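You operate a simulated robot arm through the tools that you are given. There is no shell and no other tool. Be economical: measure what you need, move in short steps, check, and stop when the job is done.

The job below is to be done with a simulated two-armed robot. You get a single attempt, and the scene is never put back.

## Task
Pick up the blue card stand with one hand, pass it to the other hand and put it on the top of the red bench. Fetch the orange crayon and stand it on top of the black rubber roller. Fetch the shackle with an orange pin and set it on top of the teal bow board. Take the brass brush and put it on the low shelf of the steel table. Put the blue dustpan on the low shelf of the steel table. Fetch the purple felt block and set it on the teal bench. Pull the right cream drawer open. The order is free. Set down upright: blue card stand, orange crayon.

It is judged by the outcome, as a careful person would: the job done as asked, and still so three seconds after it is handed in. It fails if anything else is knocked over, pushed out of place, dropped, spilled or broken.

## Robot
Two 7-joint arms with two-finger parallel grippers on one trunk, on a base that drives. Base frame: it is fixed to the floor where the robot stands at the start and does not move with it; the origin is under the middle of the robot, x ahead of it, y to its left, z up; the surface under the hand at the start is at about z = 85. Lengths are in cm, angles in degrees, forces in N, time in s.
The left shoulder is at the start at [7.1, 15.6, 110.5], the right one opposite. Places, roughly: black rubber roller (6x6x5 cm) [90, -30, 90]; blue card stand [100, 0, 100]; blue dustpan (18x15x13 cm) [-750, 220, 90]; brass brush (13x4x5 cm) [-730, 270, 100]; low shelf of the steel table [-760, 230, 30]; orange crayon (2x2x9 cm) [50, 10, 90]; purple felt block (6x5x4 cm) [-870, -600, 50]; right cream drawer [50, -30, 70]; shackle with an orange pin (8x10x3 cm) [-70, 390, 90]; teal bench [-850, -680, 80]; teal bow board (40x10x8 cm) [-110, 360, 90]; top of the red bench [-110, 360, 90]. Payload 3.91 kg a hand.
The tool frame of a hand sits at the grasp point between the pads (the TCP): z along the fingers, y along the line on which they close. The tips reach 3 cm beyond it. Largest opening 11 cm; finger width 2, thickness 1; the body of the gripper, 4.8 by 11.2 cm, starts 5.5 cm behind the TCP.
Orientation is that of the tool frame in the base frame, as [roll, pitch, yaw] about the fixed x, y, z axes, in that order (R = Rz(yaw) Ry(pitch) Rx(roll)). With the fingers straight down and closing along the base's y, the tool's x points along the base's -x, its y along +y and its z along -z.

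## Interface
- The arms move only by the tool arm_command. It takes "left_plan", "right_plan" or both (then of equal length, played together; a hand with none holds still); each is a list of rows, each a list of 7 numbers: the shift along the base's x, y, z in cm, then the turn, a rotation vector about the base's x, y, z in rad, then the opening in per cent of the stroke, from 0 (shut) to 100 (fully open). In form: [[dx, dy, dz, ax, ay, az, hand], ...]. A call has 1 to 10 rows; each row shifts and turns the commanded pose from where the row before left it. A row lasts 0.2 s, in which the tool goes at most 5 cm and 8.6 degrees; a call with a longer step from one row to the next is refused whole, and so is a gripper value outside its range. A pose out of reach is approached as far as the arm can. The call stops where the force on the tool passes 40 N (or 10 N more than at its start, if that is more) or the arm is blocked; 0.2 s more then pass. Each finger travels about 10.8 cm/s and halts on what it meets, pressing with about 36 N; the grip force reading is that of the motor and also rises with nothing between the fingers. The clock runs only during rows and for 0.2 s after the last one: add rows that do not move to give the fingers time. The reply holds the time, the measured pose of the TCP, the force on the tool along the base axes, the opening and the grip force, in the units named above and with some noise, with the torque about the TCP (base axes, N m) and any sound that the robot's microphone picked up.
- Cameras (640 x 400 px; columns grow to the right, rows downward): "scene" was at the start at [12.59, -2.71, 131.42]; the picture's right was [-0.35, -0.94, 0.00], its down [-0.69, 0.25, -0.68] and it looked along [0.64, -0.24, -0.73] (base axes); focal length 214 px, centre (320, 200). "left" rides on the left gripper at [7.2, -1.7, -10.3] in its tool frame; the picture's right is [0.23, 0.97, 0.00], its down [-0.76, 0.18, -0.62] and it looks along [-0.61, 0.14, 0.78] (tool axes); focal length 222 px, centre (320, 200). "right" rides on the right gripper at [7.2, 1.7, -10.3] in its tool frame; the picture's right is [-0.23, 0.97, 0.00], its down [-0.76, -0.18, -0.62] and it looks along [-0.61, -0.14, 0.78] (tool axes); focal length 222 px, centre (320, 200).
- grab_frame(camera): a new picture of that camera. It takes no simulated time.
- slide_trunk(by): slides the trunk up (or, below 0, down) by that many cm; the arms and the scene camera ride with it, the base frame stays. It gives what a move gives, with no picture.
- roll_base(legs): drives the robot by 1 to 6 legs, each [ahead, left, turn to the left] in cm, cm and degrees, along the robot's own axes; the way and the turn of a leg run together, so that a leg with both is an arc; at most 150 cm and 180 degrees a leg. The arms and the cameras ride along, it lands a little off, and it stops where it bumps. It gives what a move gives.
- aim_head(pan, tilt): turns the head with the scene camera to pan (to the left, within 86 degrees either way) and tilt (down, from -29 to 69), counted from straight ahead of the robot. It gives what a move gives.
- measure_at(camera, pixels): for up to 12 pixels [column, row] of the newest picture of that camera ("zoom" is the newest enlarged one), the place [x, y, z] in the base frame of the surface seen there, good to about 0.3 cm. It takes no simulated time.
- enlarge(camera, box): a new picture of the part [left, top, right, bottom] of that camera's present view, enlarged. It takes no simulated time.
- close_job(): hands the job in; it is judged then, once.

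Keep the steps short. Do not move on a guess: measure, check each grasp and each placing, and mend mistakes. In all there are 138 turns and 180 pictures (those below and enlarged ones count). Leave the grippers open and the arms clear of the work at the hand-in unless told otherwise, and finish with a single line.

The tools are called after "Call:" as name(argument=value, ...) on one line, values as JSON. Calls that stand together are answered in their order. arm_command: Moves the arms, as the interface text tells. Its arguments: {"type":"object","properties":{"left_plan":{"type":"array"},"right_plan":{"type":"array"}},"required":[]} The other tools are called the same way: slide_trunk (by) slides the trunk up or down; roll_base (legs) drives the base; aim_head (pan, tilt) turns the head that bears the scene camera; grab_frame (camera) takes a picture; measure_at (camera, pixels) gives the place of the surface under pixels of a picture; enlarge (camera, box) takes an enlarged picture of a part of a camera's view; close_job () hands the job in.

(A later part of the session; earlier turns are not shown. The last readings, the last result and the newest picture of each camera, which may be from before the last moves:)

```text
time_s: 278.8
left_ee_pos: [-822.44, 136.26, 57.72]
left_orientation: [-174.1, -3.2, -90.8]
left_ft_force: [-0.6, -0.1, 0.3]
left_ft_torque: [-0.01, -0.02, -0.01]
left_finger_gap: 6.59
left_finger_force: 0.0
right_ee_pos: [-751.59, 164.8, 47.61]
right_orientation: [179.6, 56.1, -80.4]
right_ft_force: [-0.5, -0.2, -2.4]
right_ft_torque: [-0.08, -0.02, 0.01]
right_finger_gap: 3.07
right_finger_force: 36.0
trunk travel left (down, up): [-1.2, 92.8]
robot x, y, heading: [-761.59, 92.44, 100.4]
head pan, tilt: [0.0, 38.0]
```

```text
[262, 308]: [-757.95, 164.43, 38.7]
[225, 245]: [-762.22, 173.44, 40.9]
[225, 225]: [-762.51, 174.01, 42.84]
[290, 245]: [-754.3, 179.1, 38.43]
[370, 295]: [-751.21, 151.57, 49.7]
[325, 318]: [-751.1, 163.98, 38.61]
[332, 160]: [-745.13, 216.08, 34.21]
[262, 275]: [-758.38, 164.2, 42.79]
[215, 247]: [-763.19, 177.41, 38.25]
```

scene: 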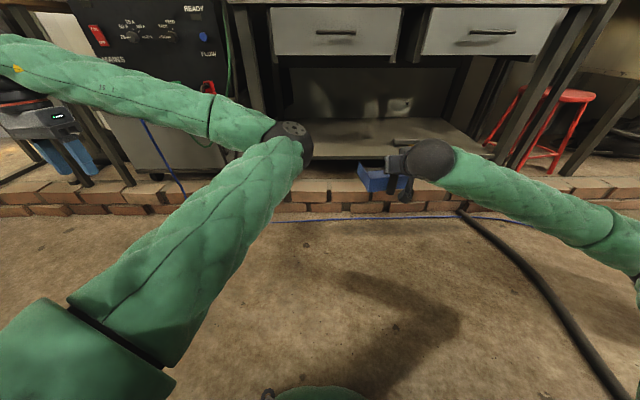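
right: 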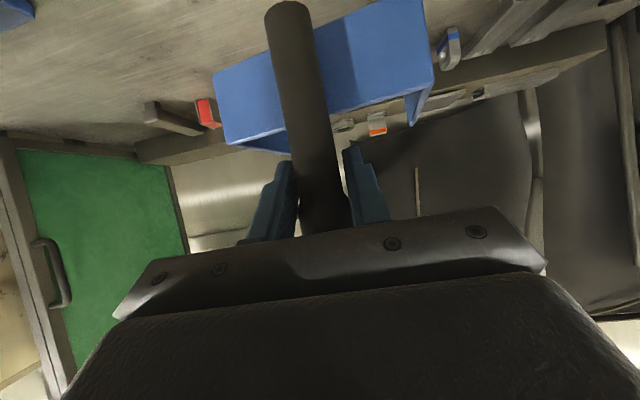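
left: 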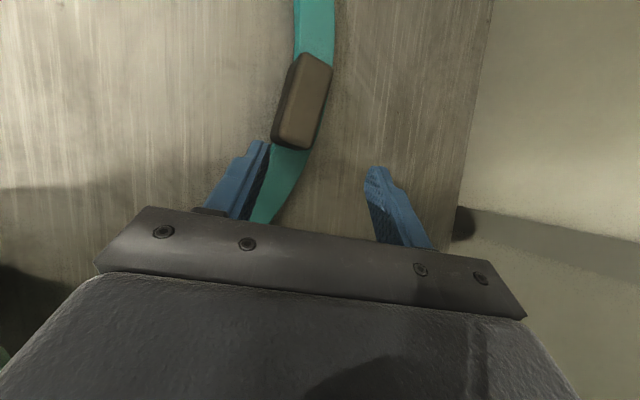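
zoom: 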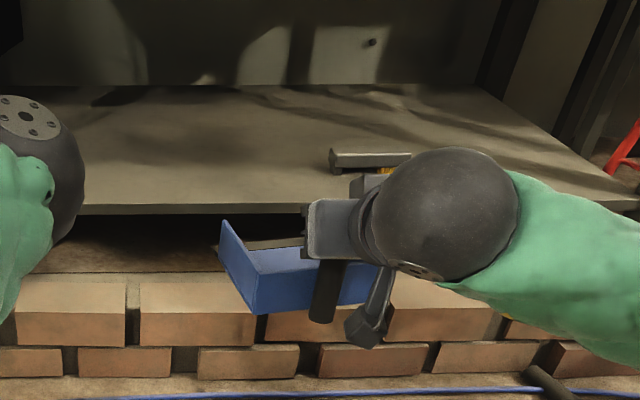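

The pan is level, bottom z 38.3. I'll lower it to z≈33.6, drive ahead 36, then extend 7.5 cm over the shelf, 3 cm further left to clear the brush.

Call:
arm_command(right_plan=[[-1.5, -0.3, -2.3, 0, 0, 0, 0], [-1.5, -0.3, -2.3, 0, 0, 0, 0], [0, 0, 0, 0, 0, 0, 0]])

Call:
roll_base(legs=[[36, 0, 0]])

Call:
arm_command(right_plan=[[-0.7, 3.7, 0, 0, 0, 0, 0], [-0.7, 3.7, 0, 0, 0, 0, 0], [0, 0, 0, 0, 0, 0, 0]])

Call:
enlarge(camera="scene", box=[280, 80, 500, 240])

```text
time_s: 279.6
left_ee_pos: [-822.52, 136.18, 57.64]
left_orientation: [-174.1, -3.2, -90.8]
left_ft_force: [0.8, -0.4, 0.5]
left_ft_torque: [-0.01, 0.02, 0.02]
left_finger_gap: 6.62
left_finger_force: 0.1
right_ee_pos: [-754.61, 164.29, 42.92]
right_orientation: [179.6, 56.1, -80.3]
right_ft_force: [-1.0, 0.5, -2.3]
right_ft_torque: [-0.11, -0.02, -0.02]
right_finger_gap: 3.08
right_finger_force: 36.0
trunk travel left (down, up): [-1.2, 92.8]
robot x, y, heading: [-761.29, 92.39, 100.4]
head pan, tilt: [0.0, 38.0]
```

```text
time_s: 281.9
left_ee_pos: [-828.9, 171.86, 57.52]
left_orientation: [-174.1, -3.2, -90.8]
left_ft_force: [-0.6, -0.7, -0.4]
left_ft_torque: [-0.01, 0.03, 0.02]
left_finger_gap: 6.61
left_finger_force: 0.1
right_ee_pos: [-760.99, 199.9, 42.85]
right_orientation: [179.6, 56.1, -80.3]
right_ft_force: [0.5, 0.6, -1.5]
right_ft_torque: [-0.1, 0.01, 0.01]
right_finger_gap: 3.11
right_finger_force: 36.2
trunk travel left (down, up): [-1.2, 92.8]
robot x, y, heading: [-767.97, 128.03, 100.3]
head pan, tilt: [0.0, 38.0]
```

```text
time_s: 282.8
left_ee_pos: [-828.92, 171.81, 57.68]
left_orientation: [-174.0, -3.2, -90.8]
left_ft_force: [-0.3, -0.3, 0.0]
left_ft_torque: [0.03, 0.01, 0.0]
left_finger_gap: 6.6
left_finger_force: 0.0
right_ee_pos: [-762.5, 207.22, 42.89]
right_orientation: [179.6, 56.0, -80.2]
right_ft_force: [-0.1, -0.5, -2.2]
right_ft_torque: [-0.12, -0.05, 0.0]
right_finger_gap: 3.1
right_finger_force: 35.8
trunk travel left (down, up): [-1.2, 92.8]
robot x, y, heading: [-768.42, 127.91, 100.3]
head pan, tilt: [0.0, 38.0]
```

```text
2.50 times, centred on (390, 160) of scene
```

zoom: 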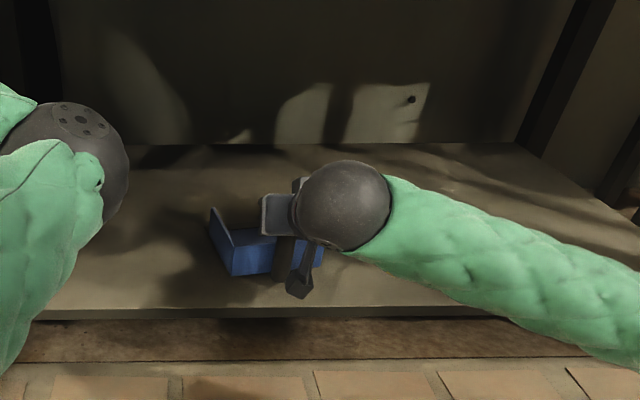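

The pan is over the shelf. I'll lower it to contact.

Call:
arm_command(right_plan=[[-0.2, 1.5, 0, 0, 0, 0, 0], [0, 0, -0.8, 0, 0, 0, 0], [0, 0, -0.4, 0, 0, 0, 0], [0, 0, -0.3, 0, 0, 0, 0], [0, 0, 0, 0, 0, 0, 0]])

```text
time_s: 283.9
left_ee_pos: [-828.86, 171.88, 57.68]
left_orientation: [-174.1, -3.2, -90.9]
left_ft_force: [-0.3, -0.3, -0.6]
left_ft_torque: [0.0, 0.0, -0.01]
left_finger_gap: 6.59
left_finger_force: 0.0
right_ee_pos: [-762.59, 208.78, 41.59]
right_orientation: [179.6, 56.2, -80.3]
right_ft_force: [0.5, -0.7, 5.6]
right_ft_torque: [0.98, 0.21, 0.06]
right_finger_gap: 3.1
right_finger_force: 36.1
trunk travel left (down, up): [-1.2, 92.8]
robot x, y, heading: [-767.52, 127.64, 100.3]
head pan, tilt: [0.0, 38.0]
```

The far edge touches. A touch lower, then open and back straight out.

Call:
arm_command(right_plan=[[0, 0, -0.2, 0, 0, 0, 0], [0, 0, 0, 0, 0, 0, 32], [0, 0, 0, 0, 0, 0, 60], [0, 0, 0, 0, 0, 0, 60], [0.6, -3, 0, 0, 0, 0, 60], [0.9, -4.6, 0, 0, 0, 0, 60], [0.9, -4.6, 0, 0, 0, 0, 60]])

Call:
roll_base(legs=[[-30, 0, 0]])

Call:
grab_frame(camera="scene")

Call:
enlarge(camera="scene", box=[290, 80, 470, 200])

```text
time_s: 285.6
left_ee_pos: [-829.02, 171.87, 57.68]
left_orientation: [-174.1, -3.2, -90.8]
left_ft_force: [0.4, 1.2, -0.6]
left_ft_torque: [-0.02, -0.03, 0.02]
left_finger_gap: 6.6
left_finger_force: 0.1
right_ee_pos: [-760.34, 196.53, 41.21]
right_orientation: [179.5, 56.1, -80.3]
right_ft_force: [-0.2, -0.8, -0.4]
right_ft_torque: [0.02, -0.05, 0.02]
right_finger_gap: 6.61
right_finger_force: 0.0
trunk travel left (down, up): [-1.2, 92.8]
robot x, y, heading: [-768.08, 127.79, 100.4]
head pan, tilt: [0.0, 38.0]
```

```text
time_s: 287.6
left_ee_pos: [-823.57, 142.32, 57.59]
left_orientation: [-174.1, -3.2, -90.9]
left_ft_force: [-0.7, 0.3, 0.0]
left_ft_torque: [0.0, 0.01, -0.01]
left_finger_gap: 6.6
left_finger_force: 0.0
right_ee_pos: [-754.89, 167.09, 41.24]
right_orientation: [179.6, 56.2, -80.4]
right_ft_force: [-0.1, -0.1, -0.5]
right_ft_torque: [0.03, 0.0, -0.02]
right_finger_gap: 6.6
right_finger_force: 0.0
trunk travel left (down, up): [-1.2, 92.8]
robot x, y, heading: [-763.04, 98.6, 100.2]
head pan, tilt: [0.0, 38.0]
```

```text
43 pictures are left
```

scene: 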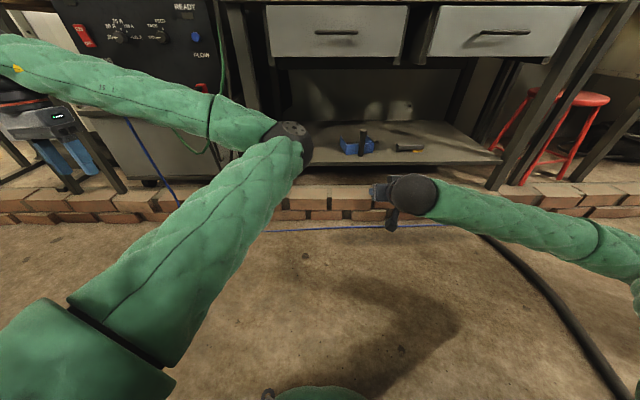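

```text
3.33 times, centred on (380, 140) of scene
```

zoom: 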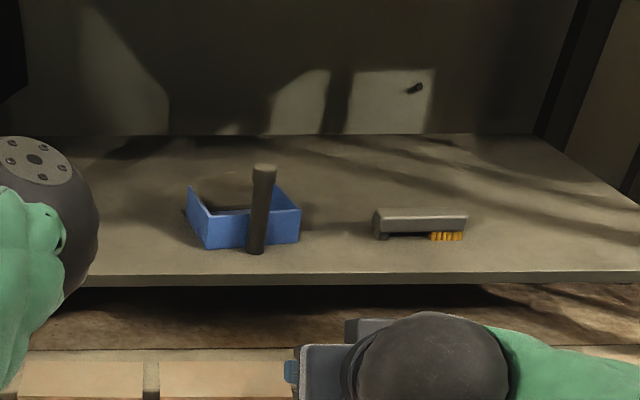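

Both items are on the low shelf. Next the felt block in the south at (-870,-600). I'll raise the trunk 60, turn left 90° and look south.

Call:
slide_trunk(by=40)

Call:
slide_trunk(by=22)

Call:
roll_base(legs=[[8, 0, 0], [0, 0, 90]])

Call:
aim_head(pan=78, tilt=14)

Call:
grab_frame(camera="scene")

Call:
measure_at(camera="scene", pixels=[[320, 390], [320, 350], [320, 300], [320, 250], [320, 220], [220, 300], [420, 300], [250, 230], [390, 230], [150, 250], [480, 250], [320, 190]])

Call:
aim_head(pan=25, tilt=18)

Call:
grab_frame(camera="scene")

Call:
measure_at(camera="scene", pixels=[[320, 390], [320, 350], [320, 300], [320, 250], [320, 220], [220, 300], [420, 300], [250, 230], [390, 230], [150, 250], [480, 250], [320, 190]])

```text
time_s: 291.4
left_ee_pos: [-823.5, 142.42, 97.64]
left_orientation: [-174.2, -3.2, -91.0]
left_ft_force: [0.2, -0.9, 0.1]
left_ft_torque: [0.0, -0.02, 0.01]
left_finger_gap: 6.6
left_finger_force: 0.0
right_ee_pos: [-754.92, 167.06, 81.31]
right_orientation: [179.6, 56.1, -80.3]
right_ft_force: [0.6, -0.3, 0.1]
right_ft_torque: [0.02, -0.02, 0.02]
right_finger_gap: 6.62
right_finger_force: 0.1
trunk travel left (down, up): [-41.2, 52.8]
robot x, y, heading: [-762.22, 98.52, 100.2]
head pan, tilt: [0.0, 38.0]
```

```text
time_s: 293.8
left_ee_pos: [-823.6, 142.41, 119.57]
left_orientation: [-174.2, -3.2, -90.9]
left_ft_force: [-1.0, 0.3, 0.0]
left_ft_torque: [-0.02, 0.0, 0.04]
left_finger_gap: 6.61
left_finger_force: 0.1
right_ee_pos: [-754.8, 167.02, 103.12]
right_orientation: [179.6, 56.1, -80.2]
right_ft_force: [0.4, 0.8, 0.4]
right_ft_torque: [0.02, -0.01, 0.03]
right_finger_gap: 6.62
right_finger_force: 0.0
trunk travel left (down, up): [-63.2, 30.8]
robot x, y, heading: [-762.54, 98.23, 100.4]
head pan, tilt: [0.0, 38.0]
```

```text
time_s: 298.6
left_ee_pos: [-807.44, 44.86, 119.6]
left_orientation: [-174.2, -3.2, -0.2]
left_ft_force: [-0.3, 0.2, 0.0]
left_ft_torque: [0.02, 0.01, 0.02]
left_finger_gap: 6.6
left_finger_force: 0.1
right_ee_pos: [-832.98, 113.47, 103.28]
right_orientation: [179.6, 56.0, 10.3]
right_ft_force: [-0.4, 0.1, -0.1]
right_ft_torque: [0.0, -0.04, 0.0]
right_finger_gap: 6.59
right_finger_force: 0.1
trunk travel left (down, up): [-63.2, 30.8]
robot x, y, heading: [-764.23, 106.4, -169.1]
head pan, tilt: [0.0, 38.0]
```

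```text
time_s: 300.2
left_ee_pos: [-807.37, 45.0, 119.67]
left_orientation: [-174.1, -3.2, -0.3]
left_ft_force: [0.1, -0.1, 0.2]
left_ft_torque: [-0.01, -0.01, -0.01]
left_finger_gap: 6.59
left_finger_force: 0.1
right_ee_pos: [-832.68, 113.49, 103.14]
right_orientation: [179.7, 56.1, 10.2]
right_ft_force: [0.2, 1.0, -0.3]
right_ft_torque: [-0.02, 0.0, 0.0]
right_finger_gap: 6.63
right_finger_force: 0.1
trunk travel left (down, up): [-63.2, 30.8]
robot x, y, heading: [-763.97, 106.61, -169.2]
head pan, tilt: [78.0, 14.0]
```

```text
41 pictures are left
```

scene: 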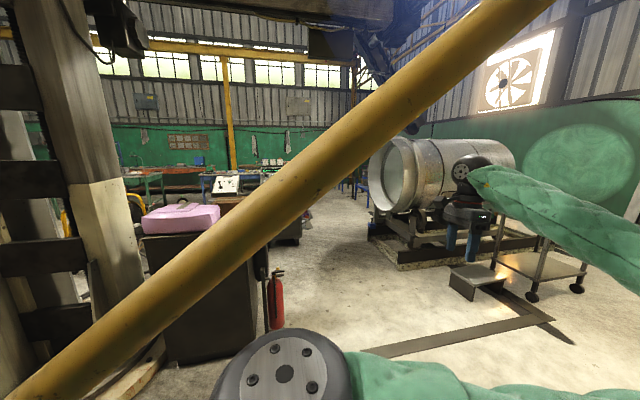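

```text
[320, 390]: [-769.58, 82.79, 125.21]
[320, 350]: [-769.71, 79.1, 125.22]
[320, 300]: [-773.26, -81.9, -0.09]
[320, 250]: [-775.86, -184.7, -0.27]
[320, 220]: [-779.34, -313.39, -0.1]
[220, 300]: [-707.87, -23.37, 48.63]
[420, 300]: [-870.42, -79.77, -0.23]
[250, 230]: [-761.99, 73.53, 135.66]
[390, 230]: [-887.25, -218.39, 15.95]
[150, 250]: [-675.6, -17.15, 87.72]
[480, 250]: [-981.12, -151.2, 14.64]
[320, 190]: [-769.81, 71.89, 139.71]
```

```text
time_s: 301.4
left_ee_pos: [-807.33, 44.95, 119.63]
left_orientation: [-174.0, -3.1, -0.2]
left_ft_force: [-0.2, 0.0, -0.7]
left_ft_torque: [0.0, 0.01, 0.03]
left_finger_gap: 6.63
left_finger_force: 0.1
right_ee_pos: [-832.69, 113.37, 103.26]
right_orientation: [179.6, 56.1, 10.2]
right_ft_force: [0.1, 0.4, 0.1]
right_ft_torque: [-0.02, 0.0, 0.05]
right_finger_gap: 6.6
right_finger_force: 0.1
trunk travel left (down, up): [-63.2, 30.8]
robot x, y, heading: [-764.08, 106.25, -169.2]
head pan, tilt: [25.0, 18.0]
```

```text
40 pictures are left
```

scene: 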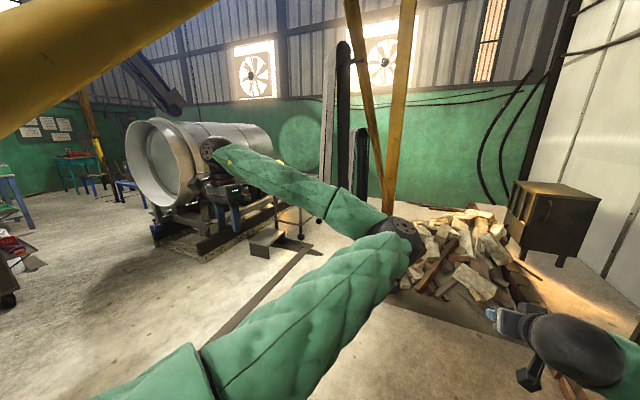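

```text
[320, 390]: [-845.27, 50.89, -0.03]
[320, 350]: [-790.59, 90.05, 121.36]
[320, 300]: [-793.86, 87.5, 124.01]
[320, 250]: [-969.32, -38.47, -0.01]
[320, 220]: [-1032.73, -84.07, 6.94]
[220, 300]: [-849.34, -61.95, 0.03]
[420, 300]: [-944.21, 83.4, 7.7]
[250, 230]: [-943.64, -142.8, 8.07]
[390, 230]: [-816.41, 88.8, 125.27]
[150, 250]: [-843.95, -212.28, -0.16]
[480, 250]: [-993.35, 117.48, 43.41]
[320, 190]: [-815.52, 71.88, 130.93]
```

The route: go west under the yellow brace, then south along x≈-810, where the floor is clear. I'll lower the trunk 40 to pass under the brace, drive, and look.

Call:
slide_trunk(by=-40)

Call:
roll_base(legs=[[80, 0, 0], [0, 0, 79], [150, 30, 0], [150, 0, 0], [110, 0, 0]])

Call:
aim_head(pan=0, tilt=15)

Call:
grab_frame(camera="scene")

Call:
measure_at(camera="scene", pixels=[[320, 330], [320, 280], [320, 250], [320, 230], [320, 210], [260, 250], [380, 250], [240, 220], [400, 220], [200, 250], [440, 250], [320, 190]])

```text
time_s: 305.2
left_ee_pos: [-807.39, 45.02, 79.63]
left_orientation: [-174.1, -3.2, -0.3]
left_ft_force: [1.4, 0.1, 1.2]
left_ft_torque: [0.01, -0.01, 0.02]
left_finger_gap: 6.61
left_finger_force: 0.2
right_ee_pos: [-832.87, 113.35, 63.08]
right_orientation: [179.8, 56.1, 10.2]
right_ft_force: [-0.7, -0.3, -0.3]
right_ft_torque: [-0.01, -0.01, -0.01]
right_finger_gap: 6.61
right_finger_force: 0.1
trunk travel left (down, up): [-23.2, 70.8]
robot x, y, heading: [-764.12, 106.04, -169.0]
head pan, tilt: [25.0, 18.0]
```

```text
refused: leg 3 is longer than a leg can be; nothing moved
```

```text
time_s: 306.1
left_ee_pos: [-807.41, 44.99, 79.64]
left_orientation: [-174.1, -3.1, -0.2]
left_ft_force: [-0.4, 0.5, 0.6]
left_ft_torque: [0.01, -0.04, 0.02]
left_finger_gap: 6.62
left_finger_force: 0.1
right_ee_pos: [-832.75, 113.42, 63.24]
right_orientation: [179.5, 56.1, 10.1]
right_ft_force: [0.2, -0.2, 0.2]
right_ft_torque: [-0.05, -0.02, 0.01]
right_finger_gap: 6.61
right_finger_force: 0.1
trunk travel left (down, up): [-23.2, 70.8]
robot x, y, heading: [-763.84, 106.45, -169.4]
head pan, tilt: [0.0, 15.0]
```

```text
39 pictures are left
```

scene: 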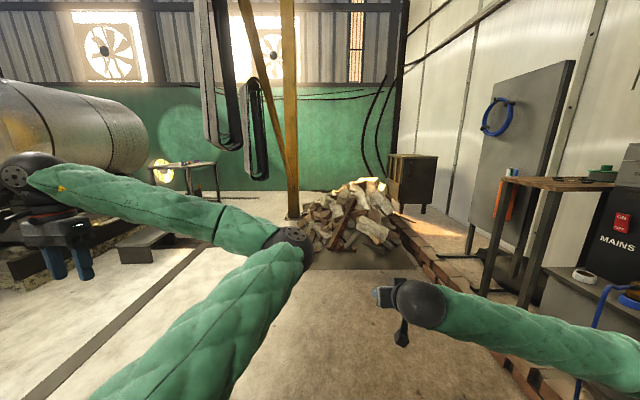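

```text
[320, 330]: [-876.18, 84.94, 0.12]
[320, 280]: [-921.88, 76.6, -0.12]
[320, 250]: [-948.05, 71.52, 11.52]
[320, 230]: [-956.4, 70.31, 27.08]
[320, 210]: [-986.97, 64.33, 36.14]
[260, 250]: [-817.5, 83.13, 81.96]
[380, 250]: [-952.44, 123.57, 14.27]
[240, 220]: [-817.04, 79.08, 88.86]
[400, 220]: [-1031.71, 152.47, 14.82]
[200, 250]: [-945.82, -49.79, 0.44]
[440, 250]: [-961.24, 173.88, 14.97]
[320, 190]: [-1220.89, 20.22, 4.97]
```

One leg was too long; I'll resend it with 140.

Call:
roll_base(legs=[[78, 0, 0], [0, 0, 79], [140, 30, 0], [150, 0, 0], [110, 0, 0]])

Call:
grab_frame(camera="scene")

Call:
measure_at(camera="scene", pixels=[[320, 330], [320, 280], [320, 250], [320, 230], [320, 210], [260, 250], [380, 250], [240, 220], [400, 220], [200, 250], [440, 250], [320, 190]])

Call:
enlarge(camera="scene", box=[160, 100, 480, 300])

```text
time_s: 323.8
left_ee_pos: [-762.03, -165.84, 79.83]
left_orientation: [-174.1, -3.4, 73.2]
left_ft_force: [0.2, 0.7, 0.6]
left_ft_torque: [0.02, 0.01, -0.02]
left_finger_gap: 6.61
left_finger_force: 0.1
right_ee_pos: [-832.6, -168.94, 60.64]
right_orientation: [179.4, 53.4, 86.3]
right_ft_force: [0.1, 0.2, 0.0]
right_ft_torque: [-0.01, 0.01, 0.0]
right_finger_gap: 6.58
right_finger_force: 0.0
trunk travel left (down, up): [-23.2, 70.8]
robot x, y, heading: [-808.69, -106.86, -95.6]
head pan, tilt: [0.0, 15.0]
stopped in leg 4: the robot was blocked; the commanded pose is now the measured one
```

```text
38 pictures are left
```

scene: 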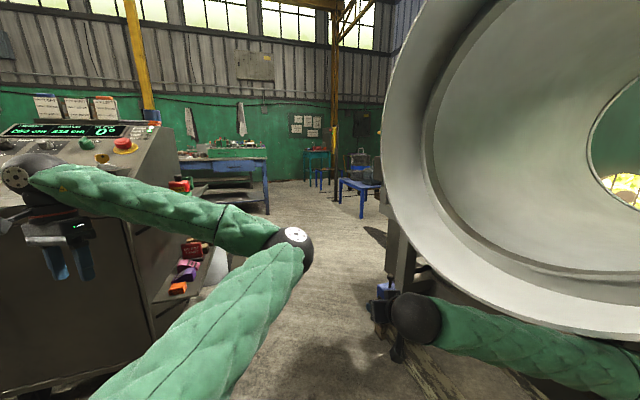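

```text
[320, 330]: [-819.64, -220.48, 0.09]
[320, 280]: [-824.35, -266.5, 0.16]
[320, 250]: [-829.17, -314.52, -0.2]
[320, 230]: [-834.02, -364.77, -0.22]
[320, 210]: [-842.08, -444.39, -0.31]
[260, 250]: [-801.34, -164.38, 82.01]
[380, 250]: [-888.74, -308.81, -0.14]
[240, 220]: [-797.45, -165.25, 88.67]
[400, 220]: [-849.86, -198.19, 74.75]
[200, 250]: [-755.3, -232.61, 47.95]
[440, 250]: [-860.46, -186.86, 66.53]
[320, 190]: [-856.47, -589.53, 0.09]
```

```text
2.00 times, centred on (320, 200) of scene
```

zoom: 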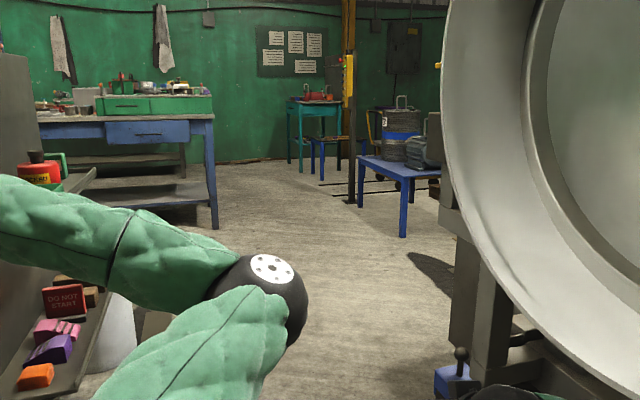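

The right arm met the drum's frame. I'll back off, straighten, shift left 15, and raise the trunk 52 so the left arm clears the console, then go south.

Call:
roll_base(legs=[[-14, 0, 0], [0, 15, 5.6]])

Call:
slide_trunk(by=40)

Call:
slide_trunk(by=16)

Call:
arm_command(right_plan=[[3, -1, 0, 0, 0, 0, 60], [3, -1, 0, 0, 0, 0, 60], [3, -1, 0, 0, 0, 0, 60], [3, -1, 0, 0, 0, 0, 60]])

Call:
roll_base(legs=[[150, 0, 0], [120, 0, 0]])

Call:
aim_head(pan=0, tilt=28)

Call:
grab_frame(camera="scene")

Call:
measure_at(camera="scene", pixels=[[320, 380], [320, 330], [320, 280], [320, 250], [320, 220], [320, 190], [380, 330], [380, 280], [380, 250], [380, 220], [440, 250], [260, 250]])

```text
time_s: 326.1
left_ee_pos: [-739.83, -147.39, 79.52]
left_orientation: [-173.9, -3.4, 78.9]
left_ft_force: [-0.2, -0.3, 0.9]
left_ft_torque: [-0.01, -0.02, -0.01]
left_finger_gap: 6.59
left_finger_force: 0.0
right_ee_pos: [-809.91, -157.73, 60.84]
right_orientation: [179.6, 53.7, 92.2]
right_ft_force: [0.6, 0.5, -0.4]
right_ft_torque: [-0.02, 0.01, 0.0]
right_finger_gap: 6.58
right_finger_force: 0.0
trunk travel left (down, up): [-23.2, 70.8]
robot x, y, heading: [-792.18, -93.35, -89.6]
head pan, tilt: [0.0, 15.0]
```

```text
time_s: 330.1
left_ee_pos: [-740.39, -147.66, 94.65]
left_orientation: [-174.2, -3.4, 78.7]
left_ft_force: [0.7, -0.6, -0.1]
left_ft_torque: [0.01, -0.06, 0.01]
left_finger_gap: 6.56
left_finger_force: 0.0
right_ee_pos: [-809.82, -157.09, 73.7]
right_orientation: [178.9, 51.9, 91.9]
right_ft_force: [0.0, 0.1, 0.6]
right_ft_torque: [0.04, 0.04, -0.02]
right_finger_gap: 6.61
right_finger_force: 0.1
trunk travel left (down, up): [-37.8, 56.2]
robot x, y, heading: [-792.22, -93.62, -89.9]
head pan, tilt: [0.0, 15.0]
stopped: the arm was blocked; the commanded pose is now the measured one
```

```text
time_s: 332.2
left_ee_pos: [-740.59, -147.64, 95.92]
left_orientation: [-174.3, -3.4, 78.5]
left_ft_force: [-0.8, 1.2, -0.2]
left_ft_torque: [0.0, 0.0, 0.02]
left_finger_gap: 6.62
left_finger_force: 0.1
right_ee_pos: [-809.41, -156.44, 73.95]
right_orientation: [178.5, 50.4, 92.0]
right_ft_force: [0.1, 0.6, 0.2]
right_ft_torque: [0.0, -0.02, -0.02]
right_finger_gap: 6.6
right_finger_force: 0.1
trunk travel left (down, up): [-39.3, 54.7]
robot x, y, heading: [-792.36, -93.45, -90.2]
head pan, tilt: [0.0, 15.0]
stopped: the arm was blocked; the commanded pose is now the measured one
```

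```text
time_s: 333.2
left_ee_pos: [-740.11, -147.56, 95.45]
left_orientation: [-174.1, -3.3, 78.8]
left_ft_force: [0.3, 0.6, 0.5]
left_ft_torque: [-0.01, 0.0, 0.02]
left_finger_gap: 6.62
left_finger_force: 0.1
right_ee_pos: [-797.14, -160.61, 74.02]
right_orientation: [178.8, 50.9, 92.2]
right_ft_force: [0.0, -0.1, 0.0]
right_ft_torque: [-0.01, -0.01, -0.01]
right_finger_gap: 6.6
right_finger_force: 0.1
trunk travel left (down, up): [-39.3, 54.7]
robot x, y, heading: [-792.37, -93.06, -90.1]
head pan, tilt: [0.0, 15.0]
```

```text
time_s: 336.6
left_ee_pos: [-739.65, -199.7, 96.05]
left_orientation: [-173.9, -3.0, 78.3]
left_ft_force: [-2.3, -5.7, 14.0]
left_ft_torque: [-0.32, -0.59, -0.37]
left_finger_gap: 6.48
left_finger_force: 0.1
right_ee_pos: [-796.82, -211.98, 75.52]
right_orientation: [179.6, 51.9, 91.6]
right_ft_force: [-1.0, -0.7, -0.1]
right_ft_torque: [0.0, 0.02, 0.04]
right_finger_gap: 6.59
right_finger_force: 0.1
trunk travel left (down, up): [-39.3, 54.7]
robot x, y, heading: [-791.31, -145.62, -91.4]
head pan, tilt: [0.0, 15.0]
stopped in leg 1: the robot was blocked; the commanded pose is now the measured one
```

```text
time_s: 337.4
left_ee_pos: [-739.63, -199.77, 96.02]
left_orientation: [-173.8, -2.9, 78.3]
left_ft_force: [-1.0, -8.3, 31.8]
left_ft_torque: [-0.67, -1.42, -0.37]
left_finger_gap: 6.52
left_finger_force: 0.1
right_ee_pos: [-796.84, -211.98, 75.52]
right_orientation: [179.6, 51.8, 91.5]
right_ft_force: [-0.4, -0.6, -0.1]
right_ft_torque: [0.01, 0.02, 0.0]
right_finger_gap: 6.62
right_finger_force: 0.0
trunk travel left (down, up): [-39.3, 54.7]
robot x, y, heading: [-791.32, -145.82, -91.9]
head pan, tilt: [0.0, 28.0]
```

```text
36 pictures are left
```

scene: 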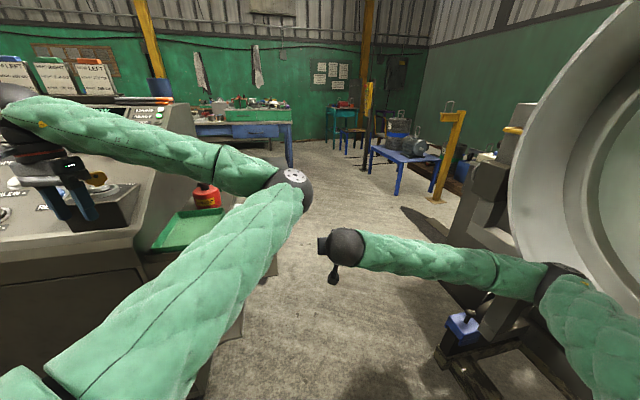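

```text
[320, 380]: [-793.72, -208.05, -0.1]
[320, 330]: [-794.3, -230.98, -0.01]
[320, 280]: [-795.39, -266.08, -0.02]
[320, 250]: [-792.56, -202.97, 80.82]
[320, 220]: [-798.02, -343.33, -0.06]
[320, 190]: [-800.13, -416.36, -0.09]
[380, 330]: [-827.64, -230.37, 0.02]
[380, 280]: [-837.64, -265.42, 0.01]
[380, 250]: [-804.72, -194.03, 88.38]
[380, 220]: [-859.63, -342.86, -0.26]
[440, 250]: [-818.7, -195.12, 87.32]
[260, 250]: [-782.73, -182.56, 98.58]
```

The left fingers touched the console top. I'll lift the left hand 28 cm straight up first, then continue south.

Call:
arm_command(left_plan=[[0, 0, 3, 0, 0, 0, 60], [0, 0.5, 4.5, 0, 0, 0, 60], [0, 0.5, 4.5, 0, 0, 0, 60], [0, 0.5, 4.5, 0, 0, 0, 60], [0, 0.5, 4.5, 0, 0, 0, 60], [0, 0.5, 4.5, 0, 0, 0, 60], [0, 0.5, 4.5, 0, 0, 0, 60], [0, 0, 4, 0, 0, 0, 60]])

Call:
roll_base(legs=[[0, 0, 2], [60, -4, 0], [150, 0, 0], [40, 0, 0]])

Call:
grab_frame(camera="scene")

Call:
enlarge(camera="scene", box=[280, 60, 520, 220])

Call:
measure_at(camera="scene", pixels=[[320, 330], [320, 280], [320, 220], [320, 190], [380, 280], [380, 220], [440, 250], [260, 250], [340, 110], [400, 150], [350, 130], [420, 180]])

```text
time_s: 339.4
left_ee_pos: [-738.52, -196.57, 129.03]
left_orientation: [-173.4, -3.9, 79.0]
left_ft_force: [0.2, 1.3, 0.6]
left_ft_torque: [-0.01, 0.03, -0.03]
left_finger_gap: 6.59
left_finger_force: 0.0
right_ee_pos: [-796.95, -212.01, 75.3]
right_orientation: [179.5, 52.0, 91.3]
right_ft_force: [0.1, -0.3, 0.2]
right_ft_torque: [-0.01, -0.01, -0.02]
right_finger_gap: 6.58
right_finger_force: 0.0
trunk travel left (down, up): [-39.3, 54.7]
robot x, y, heading: [-791.53, -145.61, -91.6]
head pan, tilt: [0.0, 28.0]
stopped in row 8 (left hand): the arm was blocked; the commanded pose is now the measured one
```

```text
time_s: 340.5
left_ee_pos: [-738.4, -195.49, 129.03]
left_orientation: [-173.5, -3.9, 79.5]
left_ft_force: [-0.3, 1.0, 0.4]
left_ft_torque: [-0.01, -0.02, 0.0]
left_finger_gap: 6.59
left_finger_force: 0.1
right_ee_pos: [-796.75, -211.51, 75.27]
right_orientation: [179.1, 52.1, 91.8]
right_ft_force: [0.1, -0.7, -0.8]
right_ft_torque: [0.03, 0.0, -0.02]
right_finger_gap: 6.59
right_finger_force: 0.1
trunk travel left (down, up): [-39.3, 54.7]
robot x, y, heading: [-791.0, -144.69, -91.1]
head pan, tilt: [0.0, 28.0]
stopped in leg 2: the robot was blocked; the commanded pose is now the measured one
```

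```text
35 pictures are left
```

scene: 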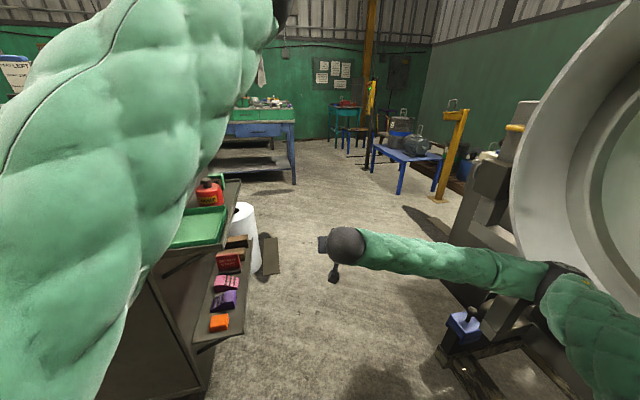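

```text
2.50 times, centred on (400, 140) of scene
```

zoom: 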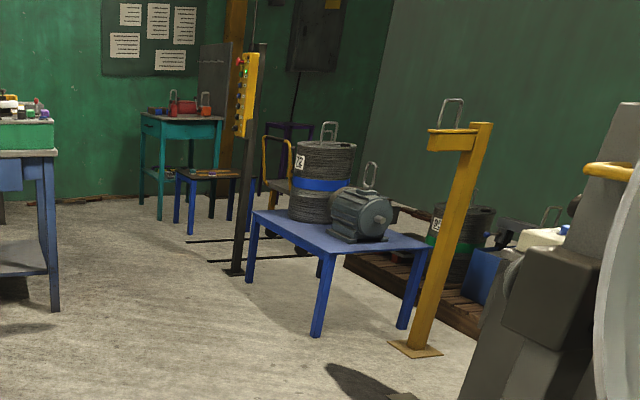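

```text
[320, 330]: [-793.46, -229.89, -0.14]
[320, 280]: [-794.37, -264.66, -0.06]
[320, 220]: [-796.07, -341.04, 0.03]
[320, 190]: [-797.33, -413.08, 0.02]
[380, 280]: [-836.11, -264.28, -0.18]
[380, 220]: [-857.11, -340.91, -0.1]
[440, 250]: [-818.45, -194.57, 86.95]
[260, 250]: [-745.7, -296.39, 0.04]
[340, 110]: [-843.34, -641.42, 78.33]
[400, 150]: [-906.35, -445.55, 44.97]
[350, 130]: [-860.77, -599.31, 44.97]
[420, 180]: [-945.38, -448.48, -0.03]
```

The bench and a low stool in front of it are visible ahead. The right elbow catches on the drum's frame, so I'll stretch the right arm forward to bring the elbow in, then go on south.

Call:
arm_command(right_plan=[[0.5, -4.5, 0.5, 0, 0, 0, 60], [0.5, -4.5, 0.5, 0, 0, 0, 60], [0.5, -4.5, 0.5, 0, 0, 0, 60], [0.5, -4.5, 0.5, 0, 0, 0, 60], [0.5, -4.5, 0.5, 0, 0, 0, 60], [0.5, -4.5, 0.5, 0, 0, 0, 60], [0.5, -3, 0.5, 0, 0, 0, 60]])

Call:
roll_base(legs=[[-6, 0, 0], [0, 6, 1], [120, 0, 0], [110, -22, 0], [115, 0, 0]])

Call:
grab_frame(camera="scene")

Call:
measure_at(camera="scene", pixels=[[320, 330], [320, 280], [320, 250], [320, 220], [320, 190], [380, 280], [380, 220], [400, 200], [260, 280], [260, 220], [360, 180], [340, 150]])

Call:
enlarge(camera="scene", box=[220, 60, 460, 260])

```text
time_s: 342.1
left_ee_pos: [-739.84, -196.59, 129.09]
left_orientation: [-174.1, -4.5, 79.7]
left_ft_force: [0.6, -0.3, 0.2]
left_ft_torque: [0.02, 0.06, 0.0]
left_finger_gap: 6.6
left_finger_force: 0.0
right_ee_pos: [-793.94, -242.27, 77.97]
right_orientation: [178.4, 51.2, 91.2]
right_ft_force: [0.5, -1.1, -1.0]
right_ft_torque: [-0.03, 0.02, -0.01]
right_finger_gap: 6.61
right_finger_force: 0.0
trunk travel left (down, up): [-39.3, 54.7]
robot x, y, heading: [-791.67, -145.15, -91.0]
head pan, tilt: [0.0, 28.0]
```

```text
time_s: 360.1
left_ee_pos: [-755.2, -534.01, 129.14]
left_orientation: [-173.9, -4.6, 80.6]
left_ft_force: [-0.6, -0.3, 0.6]
left_ft_torque: [0.02, -0.03, -0.01]
left_finger_gap: 6.57
left_finger_force: 0.2
right_ee_pos: [-808.51, -580.44, 77.99]
right_orientation: [178.3, 51.3, 92.1]
right_ft_force: [0.2, 0.3, 0.0]
right_ft_torque: [-0.02, 0.0, 0.01]
right_finger_gap: 6.6
right_finger_force: 0.2
trunk travel left (down, up): [-39.3, 54.7]
robot x, y, heading: [-807.78, -483.3, -90.0]
head pan, tilt: [0.0, 28.0]
```

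```text
33 pictures are left
```

scene: 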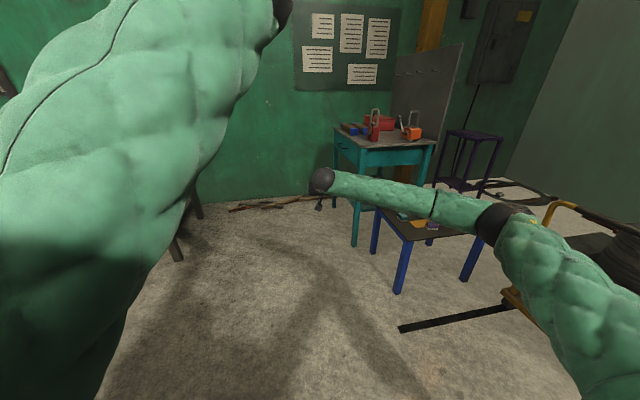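

```text
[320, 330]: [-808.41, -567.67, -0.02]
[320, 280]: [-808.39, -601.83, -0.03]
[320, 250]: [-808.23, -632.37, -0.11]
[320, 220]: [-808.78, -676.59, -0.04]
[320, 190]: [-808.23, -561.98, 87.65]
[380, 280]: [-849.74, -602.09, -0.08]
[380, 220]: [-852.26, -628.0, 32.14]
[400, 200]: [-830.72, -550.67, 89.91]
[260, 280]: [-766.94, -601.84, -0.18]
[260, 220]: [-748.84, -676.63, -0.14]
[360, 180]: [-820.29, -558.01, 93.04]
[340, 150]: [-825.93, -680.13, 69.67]
```

```text
2.00 times, centred on (340, 160) of scene
```

zoom: 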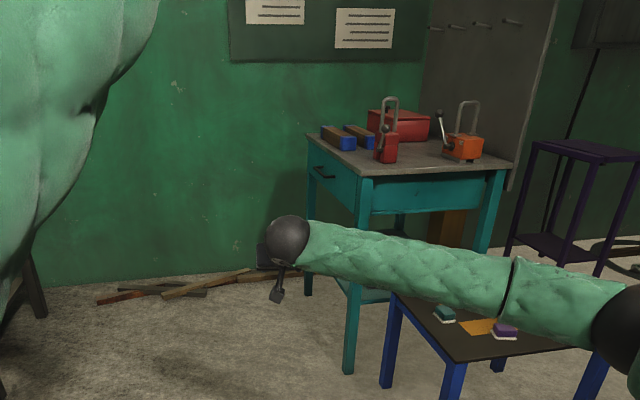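

Right ahead: the teal bench, and the stool holding a purple felt block at zoom (505,330). I'll measure them, raise the trunk 30, draw back the right hand pointing down, drive 100 ahead and turn right toward both.

Call:
measure_at(camera="zoom", pixels=[[505, 327], [497, 335], [516, 330], [445, 313], [400, 160], [430, 165], [455, 172], [365, 172], [500, 162], [385, 150], [465, 150], [480, 345]])

Call:
slide_trunk(by=30)

Call:
arm_command(right_plan=[[0, 4, 0, 0.112, 0, 0, 60], [0, 4, 0, 0.112, 0, 0, 60], [0, 4, 0, 0.112, 0, 0, 60], [0, 4, 0, 0.112, 0, 0, 60], [0, 4, 0, 0.112, 0, 0, 60], [0, 4, 0, 0.112, 0, 0, 60], [0, 4, 0, 0.112, 0, 0, 60], [0, 4, 0, 0.112, 0, 0, 60]])

Call:
roll_base(legs=[[100, 8, 0], [0, 0, -62]])

Call:
aim_head(pan=0, tilt=45)

Call:
grab_frame(camera="scene")

Call:
grab_frame(camera="right")

```text
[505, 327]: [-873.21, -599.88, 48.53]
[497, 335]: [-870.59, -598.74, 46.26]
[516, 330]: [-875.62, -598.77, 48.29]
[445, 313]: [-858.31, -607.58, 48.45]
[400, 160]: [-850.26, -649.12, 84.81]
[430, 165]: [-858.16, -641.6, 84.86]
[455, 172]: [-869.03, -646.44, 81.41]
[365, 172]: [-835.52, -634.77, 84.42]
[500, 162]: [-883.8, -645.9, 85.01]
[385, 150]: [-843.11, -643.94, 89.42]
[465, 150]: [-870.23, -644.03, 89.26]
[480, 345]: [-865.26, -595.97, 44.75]
```

```text
time_s: 363.1
left_ee_pos: [-755.13, -533.96, 158.98]
left_orientation: [-174.0, -4.6, 80.7]
left_ft_force: [-1.0, -0.3, 0.3]
left_ft_torque: [0.0, 0.01, 0.0]
left_finger_gap: 6.6
left_finger_force: 0.1
right_ee_pos: [-808.55, -580.41, 107.97]
right_orientation: [178.4, 51.2, 92.1]
right_ft_force: [-0.8, 0.2, -0.5]
right_ft_torque: [0.0, 0.01, 0.0]
right_finger_gap: 6.61
right_finger_force: 0.0
trunk travel left (down, up): [-69.3, 24.7]
robot x, y, heading: [-808.06, -483.01, -90.3]
head pan, tilt: [0.0, 28.0]
```

```text
time_s: 364.9
left_ee_pos: [-755.15, -533.91, 159.2]
left_orientation: [-174.0, -4.6, 80.6]
left_ft_force: [-0.2, -1.3, -0.1]
left_ft_torque: [0.01, -0.01, 0.01]
left_finger_gap: 6.57
left_finger_force: 0.1
right_ee_pos: [-808.68, -548.4, 107.97]
right_orientation: [176.7, -0.2, 91.4]
right_ft_force: [-0.3, -0.2, -0.3]
right_ft_torque: [-0.02, 0.0, 0.03]
right_finger_gap: 6.59
right_finger_force: 0.1
trunk travel left (down, up): [-69.3, 24.7]
robot x, y, heading: [-807.64, -483.58, -90.1]
head pan, tilt: [0.0, 28.0]
```

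```text
time_s: 372.8
left_ee_pos: [-818.86, -653.35, 159.14]
left_orientation: [-174.0, -4.5, 19.3]
left_ft_force: [-1.2, 0.4, -0.5]
left_ft_torque: [-0.03, -0.05, -0.03]
left_finger_gap: 6.6
left_finger_force: 0.0
right_ee_pos: [-857.16, -613.52, 107.94]
right_orientation: [176.7, -0.2, 29.9]
right_ft_force: [0.2, -0.1, -0.3]
right_ft_torque: [0.0, 0.0, -0.01]
right_finger_gap: 6.58
right_finger_force: 0.1
trunk travel left (down, up): [-69.3, 24.7]
robot x, y, heading: [-799.63, -582.74, -151.6]
head pan, tilt: [0.0, 28.0]
```

```text
time_s: 373.6
left_ee_pos: [-818.97, -653.47, 159.13]
left_orientation: [-174.1, -4.6, 19.2]
left_ft_force: [-0.2, -1.0, -0.3]
left_ft_torque: [-0.03, -0.03, -0.01]
left_finger_gap: 6.59
left_finger_force: 0.0
right_ee_pos: [-857.23, -613.69, 108.02]
right_orientation: [176.6, -0.2, 29.9]
right_ft_force: [0.0, -0.1, 0.2]
right_ft_torque: [0.02, -0.03, -0.02]
right_finger_gap: 6.62
right_finger_force: 0.1
trunk travel left (down, up): [-69.3, 24.7]
robot x, y, heading: [-799.47, -583.15, -151.6]
head pan, tilt: [0.0, 45.0]
```

```text
31 pictures are left
```

scene: 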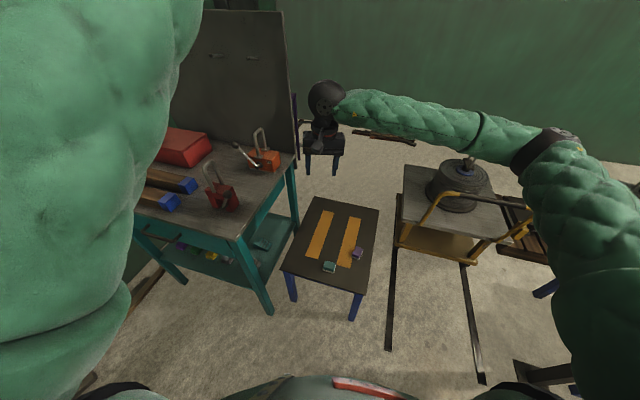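

```text
30 pictures are left
```

right: 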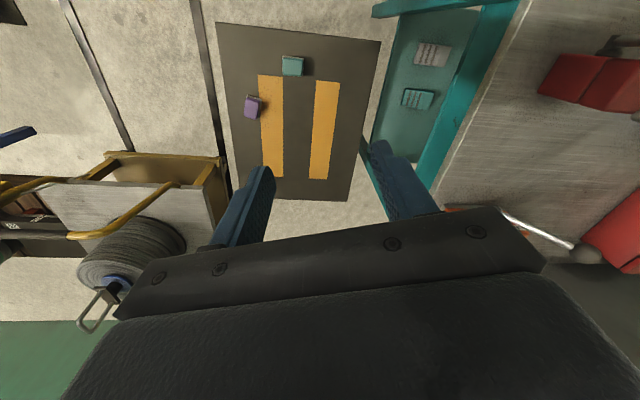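

Now measuring the felt block (right view at (253,107)) and the free corner of the bench top (scene around (260,205)).

Call:
measure_at(camera="right", pixels=[[253, 107], [247, 99], [261, 99], [259, 116], [247, 115], [253, 100], [240, 130]])

Call:
measure_at(camera="scene", pixels=[[250, 215], [262, 200], [275, 182], [240, 230], [250, 190], [285, 165], [225, 220], [190, 215], [215, 195], [265, 165]])

Call:
enlarge(camera="right", box=[213, 75, 313, 138])

Call:
enlarge(camera="scene", box=[140, 110, 320, 260])

```text
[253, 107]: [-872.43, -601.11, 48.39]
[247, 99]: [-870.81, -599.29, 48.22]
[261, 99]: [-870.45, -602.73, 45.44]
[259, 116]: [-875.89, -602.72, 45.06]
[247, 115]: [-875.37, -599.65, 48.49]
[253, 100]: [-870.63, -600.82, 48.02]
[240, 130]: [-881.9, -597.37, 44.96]
```

```text
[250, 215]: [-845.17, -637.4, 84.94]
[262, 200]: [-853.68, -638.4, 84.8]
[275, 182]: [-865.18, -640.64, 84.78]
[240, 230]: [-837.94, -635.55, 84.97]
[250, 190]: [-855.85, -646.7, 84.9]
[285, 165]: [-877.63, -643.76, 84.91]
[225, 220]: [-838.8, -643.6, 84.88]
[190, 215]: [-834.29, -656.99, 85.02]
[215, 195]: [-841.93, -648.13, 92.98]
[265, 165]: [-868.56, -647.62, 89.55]
```

```text
6.35 times, centred on (263, 106) of right
```

zoom: 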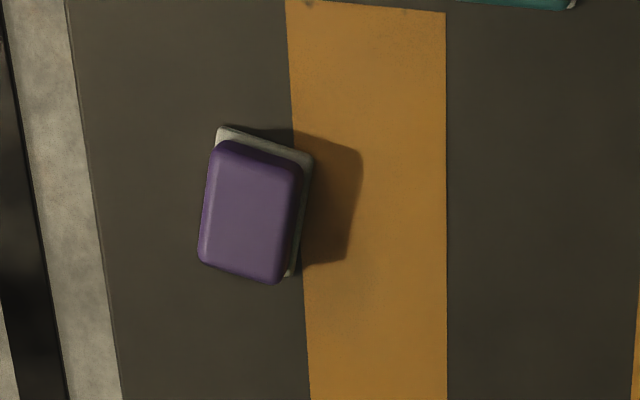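

```text
2.67 times, centred on (230, 185) of scene
```

zoom: 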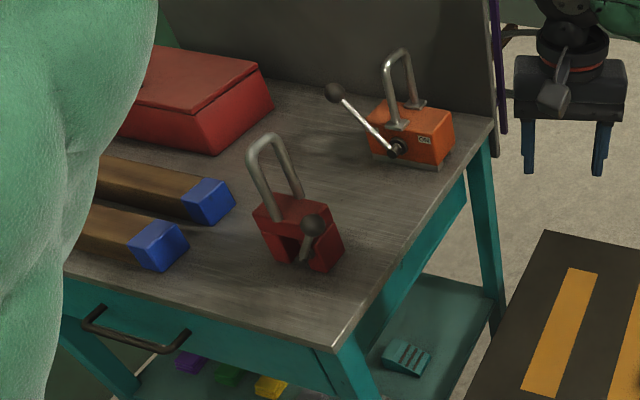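

The felt block's top centre is (-872.6,-600.9), z 48.4, long side along x. I'll move the right hand above it, turn it -30° to close along y, descend to about z 57, and look.

Call:
arm_command(right_plan=[[-3.08, 2.56, 0, 0.0125, 0.007, -0.105, 80], [-3.08, 2.56, 0, 0.0125, 0.007, -0.105, 80], [-3.08, 2.56, 0, 0.0125, 0.007, -0.105, 80], [-3.08, 2.56, 0, 0.0125, 0.007, -0.105, 80], [-3.08, 2.56, 0, 0, 0, -0.104, 80], [0, 0, -4.9, 0, 0, 0, 80], [0, 0, -4.9, 0, 0, 0, 80], [0, 0, -4.9, 0, 0, 0, 80], [0, 0, -4.9, 0, 0, 0, 80], [0, 0, -4.9, 0, 0, 0, 80]])

Call:
arm_command(right_plan=[[0, 0, -4.9, 0, 0, 0, 80], [0, 0, -4.9, 0, 0, 0, 80], [0, 0, -4.9, 0, 0, 0, 80], [0, 0, -4.9, 0, 0, 0, 80], [0, 0, -4.9, 0, 0, 0, 80], [0, 0, -2, 0, 0, 0, 80]])

Call:
grab_frame(camera="right")

Call:
measure_at(camera="right", pixels=[[320, 110], [320, 120], [320, 130], [320, 140], [305, 120], [335, 120], [300, 110], [340, 110], [290, 130], [350, 130], [320, 95], [320, 150]])

```text
time_s: 375.8
left_ee_pos: [-818.93, -653.35, 159.23]
left_orientation: [-174.1, -4.6, 19.2]
left_ft_force: [-0.5, 0.6, 0.2]
left_ft_torque: [0.0, 0.0, -0.02]
left_finger_gap: 6.61
left_finger_force: 0.0
right_ee_pos: [-872.45, -600.45, 83.47]
right_orientation: [179.8, 0.5, -0.2]
right_ft_force: [-0.2, -1.0, 0.0]
right_ft_torque: [-0.02, -0.03, 0.0]
right_finger_gap: 8.81
right_finger_force: 0.1
trunk travel left (down, up): [-69.3, 24.7]
robot x, y, heading: [-799.45, -582.91, -151.5]
head pan, tilt: [0.0, 45.0]
```

```text
time_s: 377.2
left_ee_pos: [-818.82, -653.36, 159.14]
left_orientation: [-174.0, -4.6, 19.1]
left_ft_force: [0.1, 0.7, 0.2]
left_ft_torque: [0.01, 0.0, -0.03]
left_finger_gap: 6.6
left_finger_force: 0.0
right_ee_pos: [-872.59, -600.77, 57.01]
right_orientation: [179.8, 0.5, 0.0]
right_ft_force: [-0.6, 0.5, -0.4]
right_ft_torque: [-0.02, -0.05, -0.02]
right_finger_gap: 8.76
right_finger_force: 0.0
trunk travel left (down, up): [-69.3, 24.7]
robot x, y, heading: [-799.46, -582.89, -151.6]
head pan, tilt: [0.0, 45.0]
```

```text
27 pictures are left
```

right: 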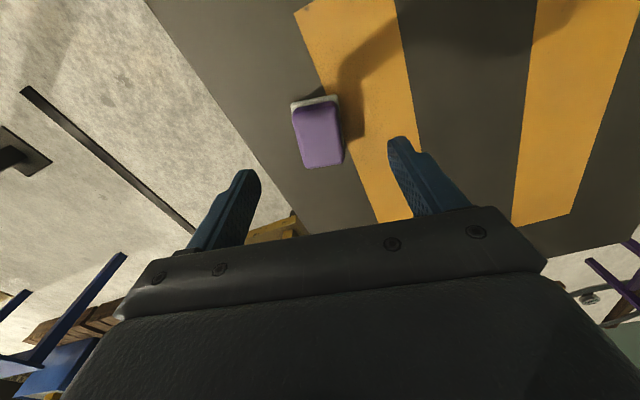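

```text
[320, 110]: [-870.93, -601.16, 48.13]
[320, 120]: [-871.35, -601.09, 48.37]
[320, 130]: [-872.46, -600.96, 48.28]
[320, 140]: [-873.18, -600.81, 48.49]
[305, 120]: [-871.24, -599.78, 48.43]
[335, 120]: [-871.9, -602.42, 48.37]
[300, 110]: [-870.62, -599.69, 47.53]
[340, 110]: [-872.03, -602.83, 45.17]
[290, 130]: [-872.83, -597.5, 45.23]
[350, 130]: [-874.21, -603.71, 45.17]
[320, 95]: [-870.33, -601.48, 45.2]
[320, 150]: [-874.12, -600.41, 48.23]
```

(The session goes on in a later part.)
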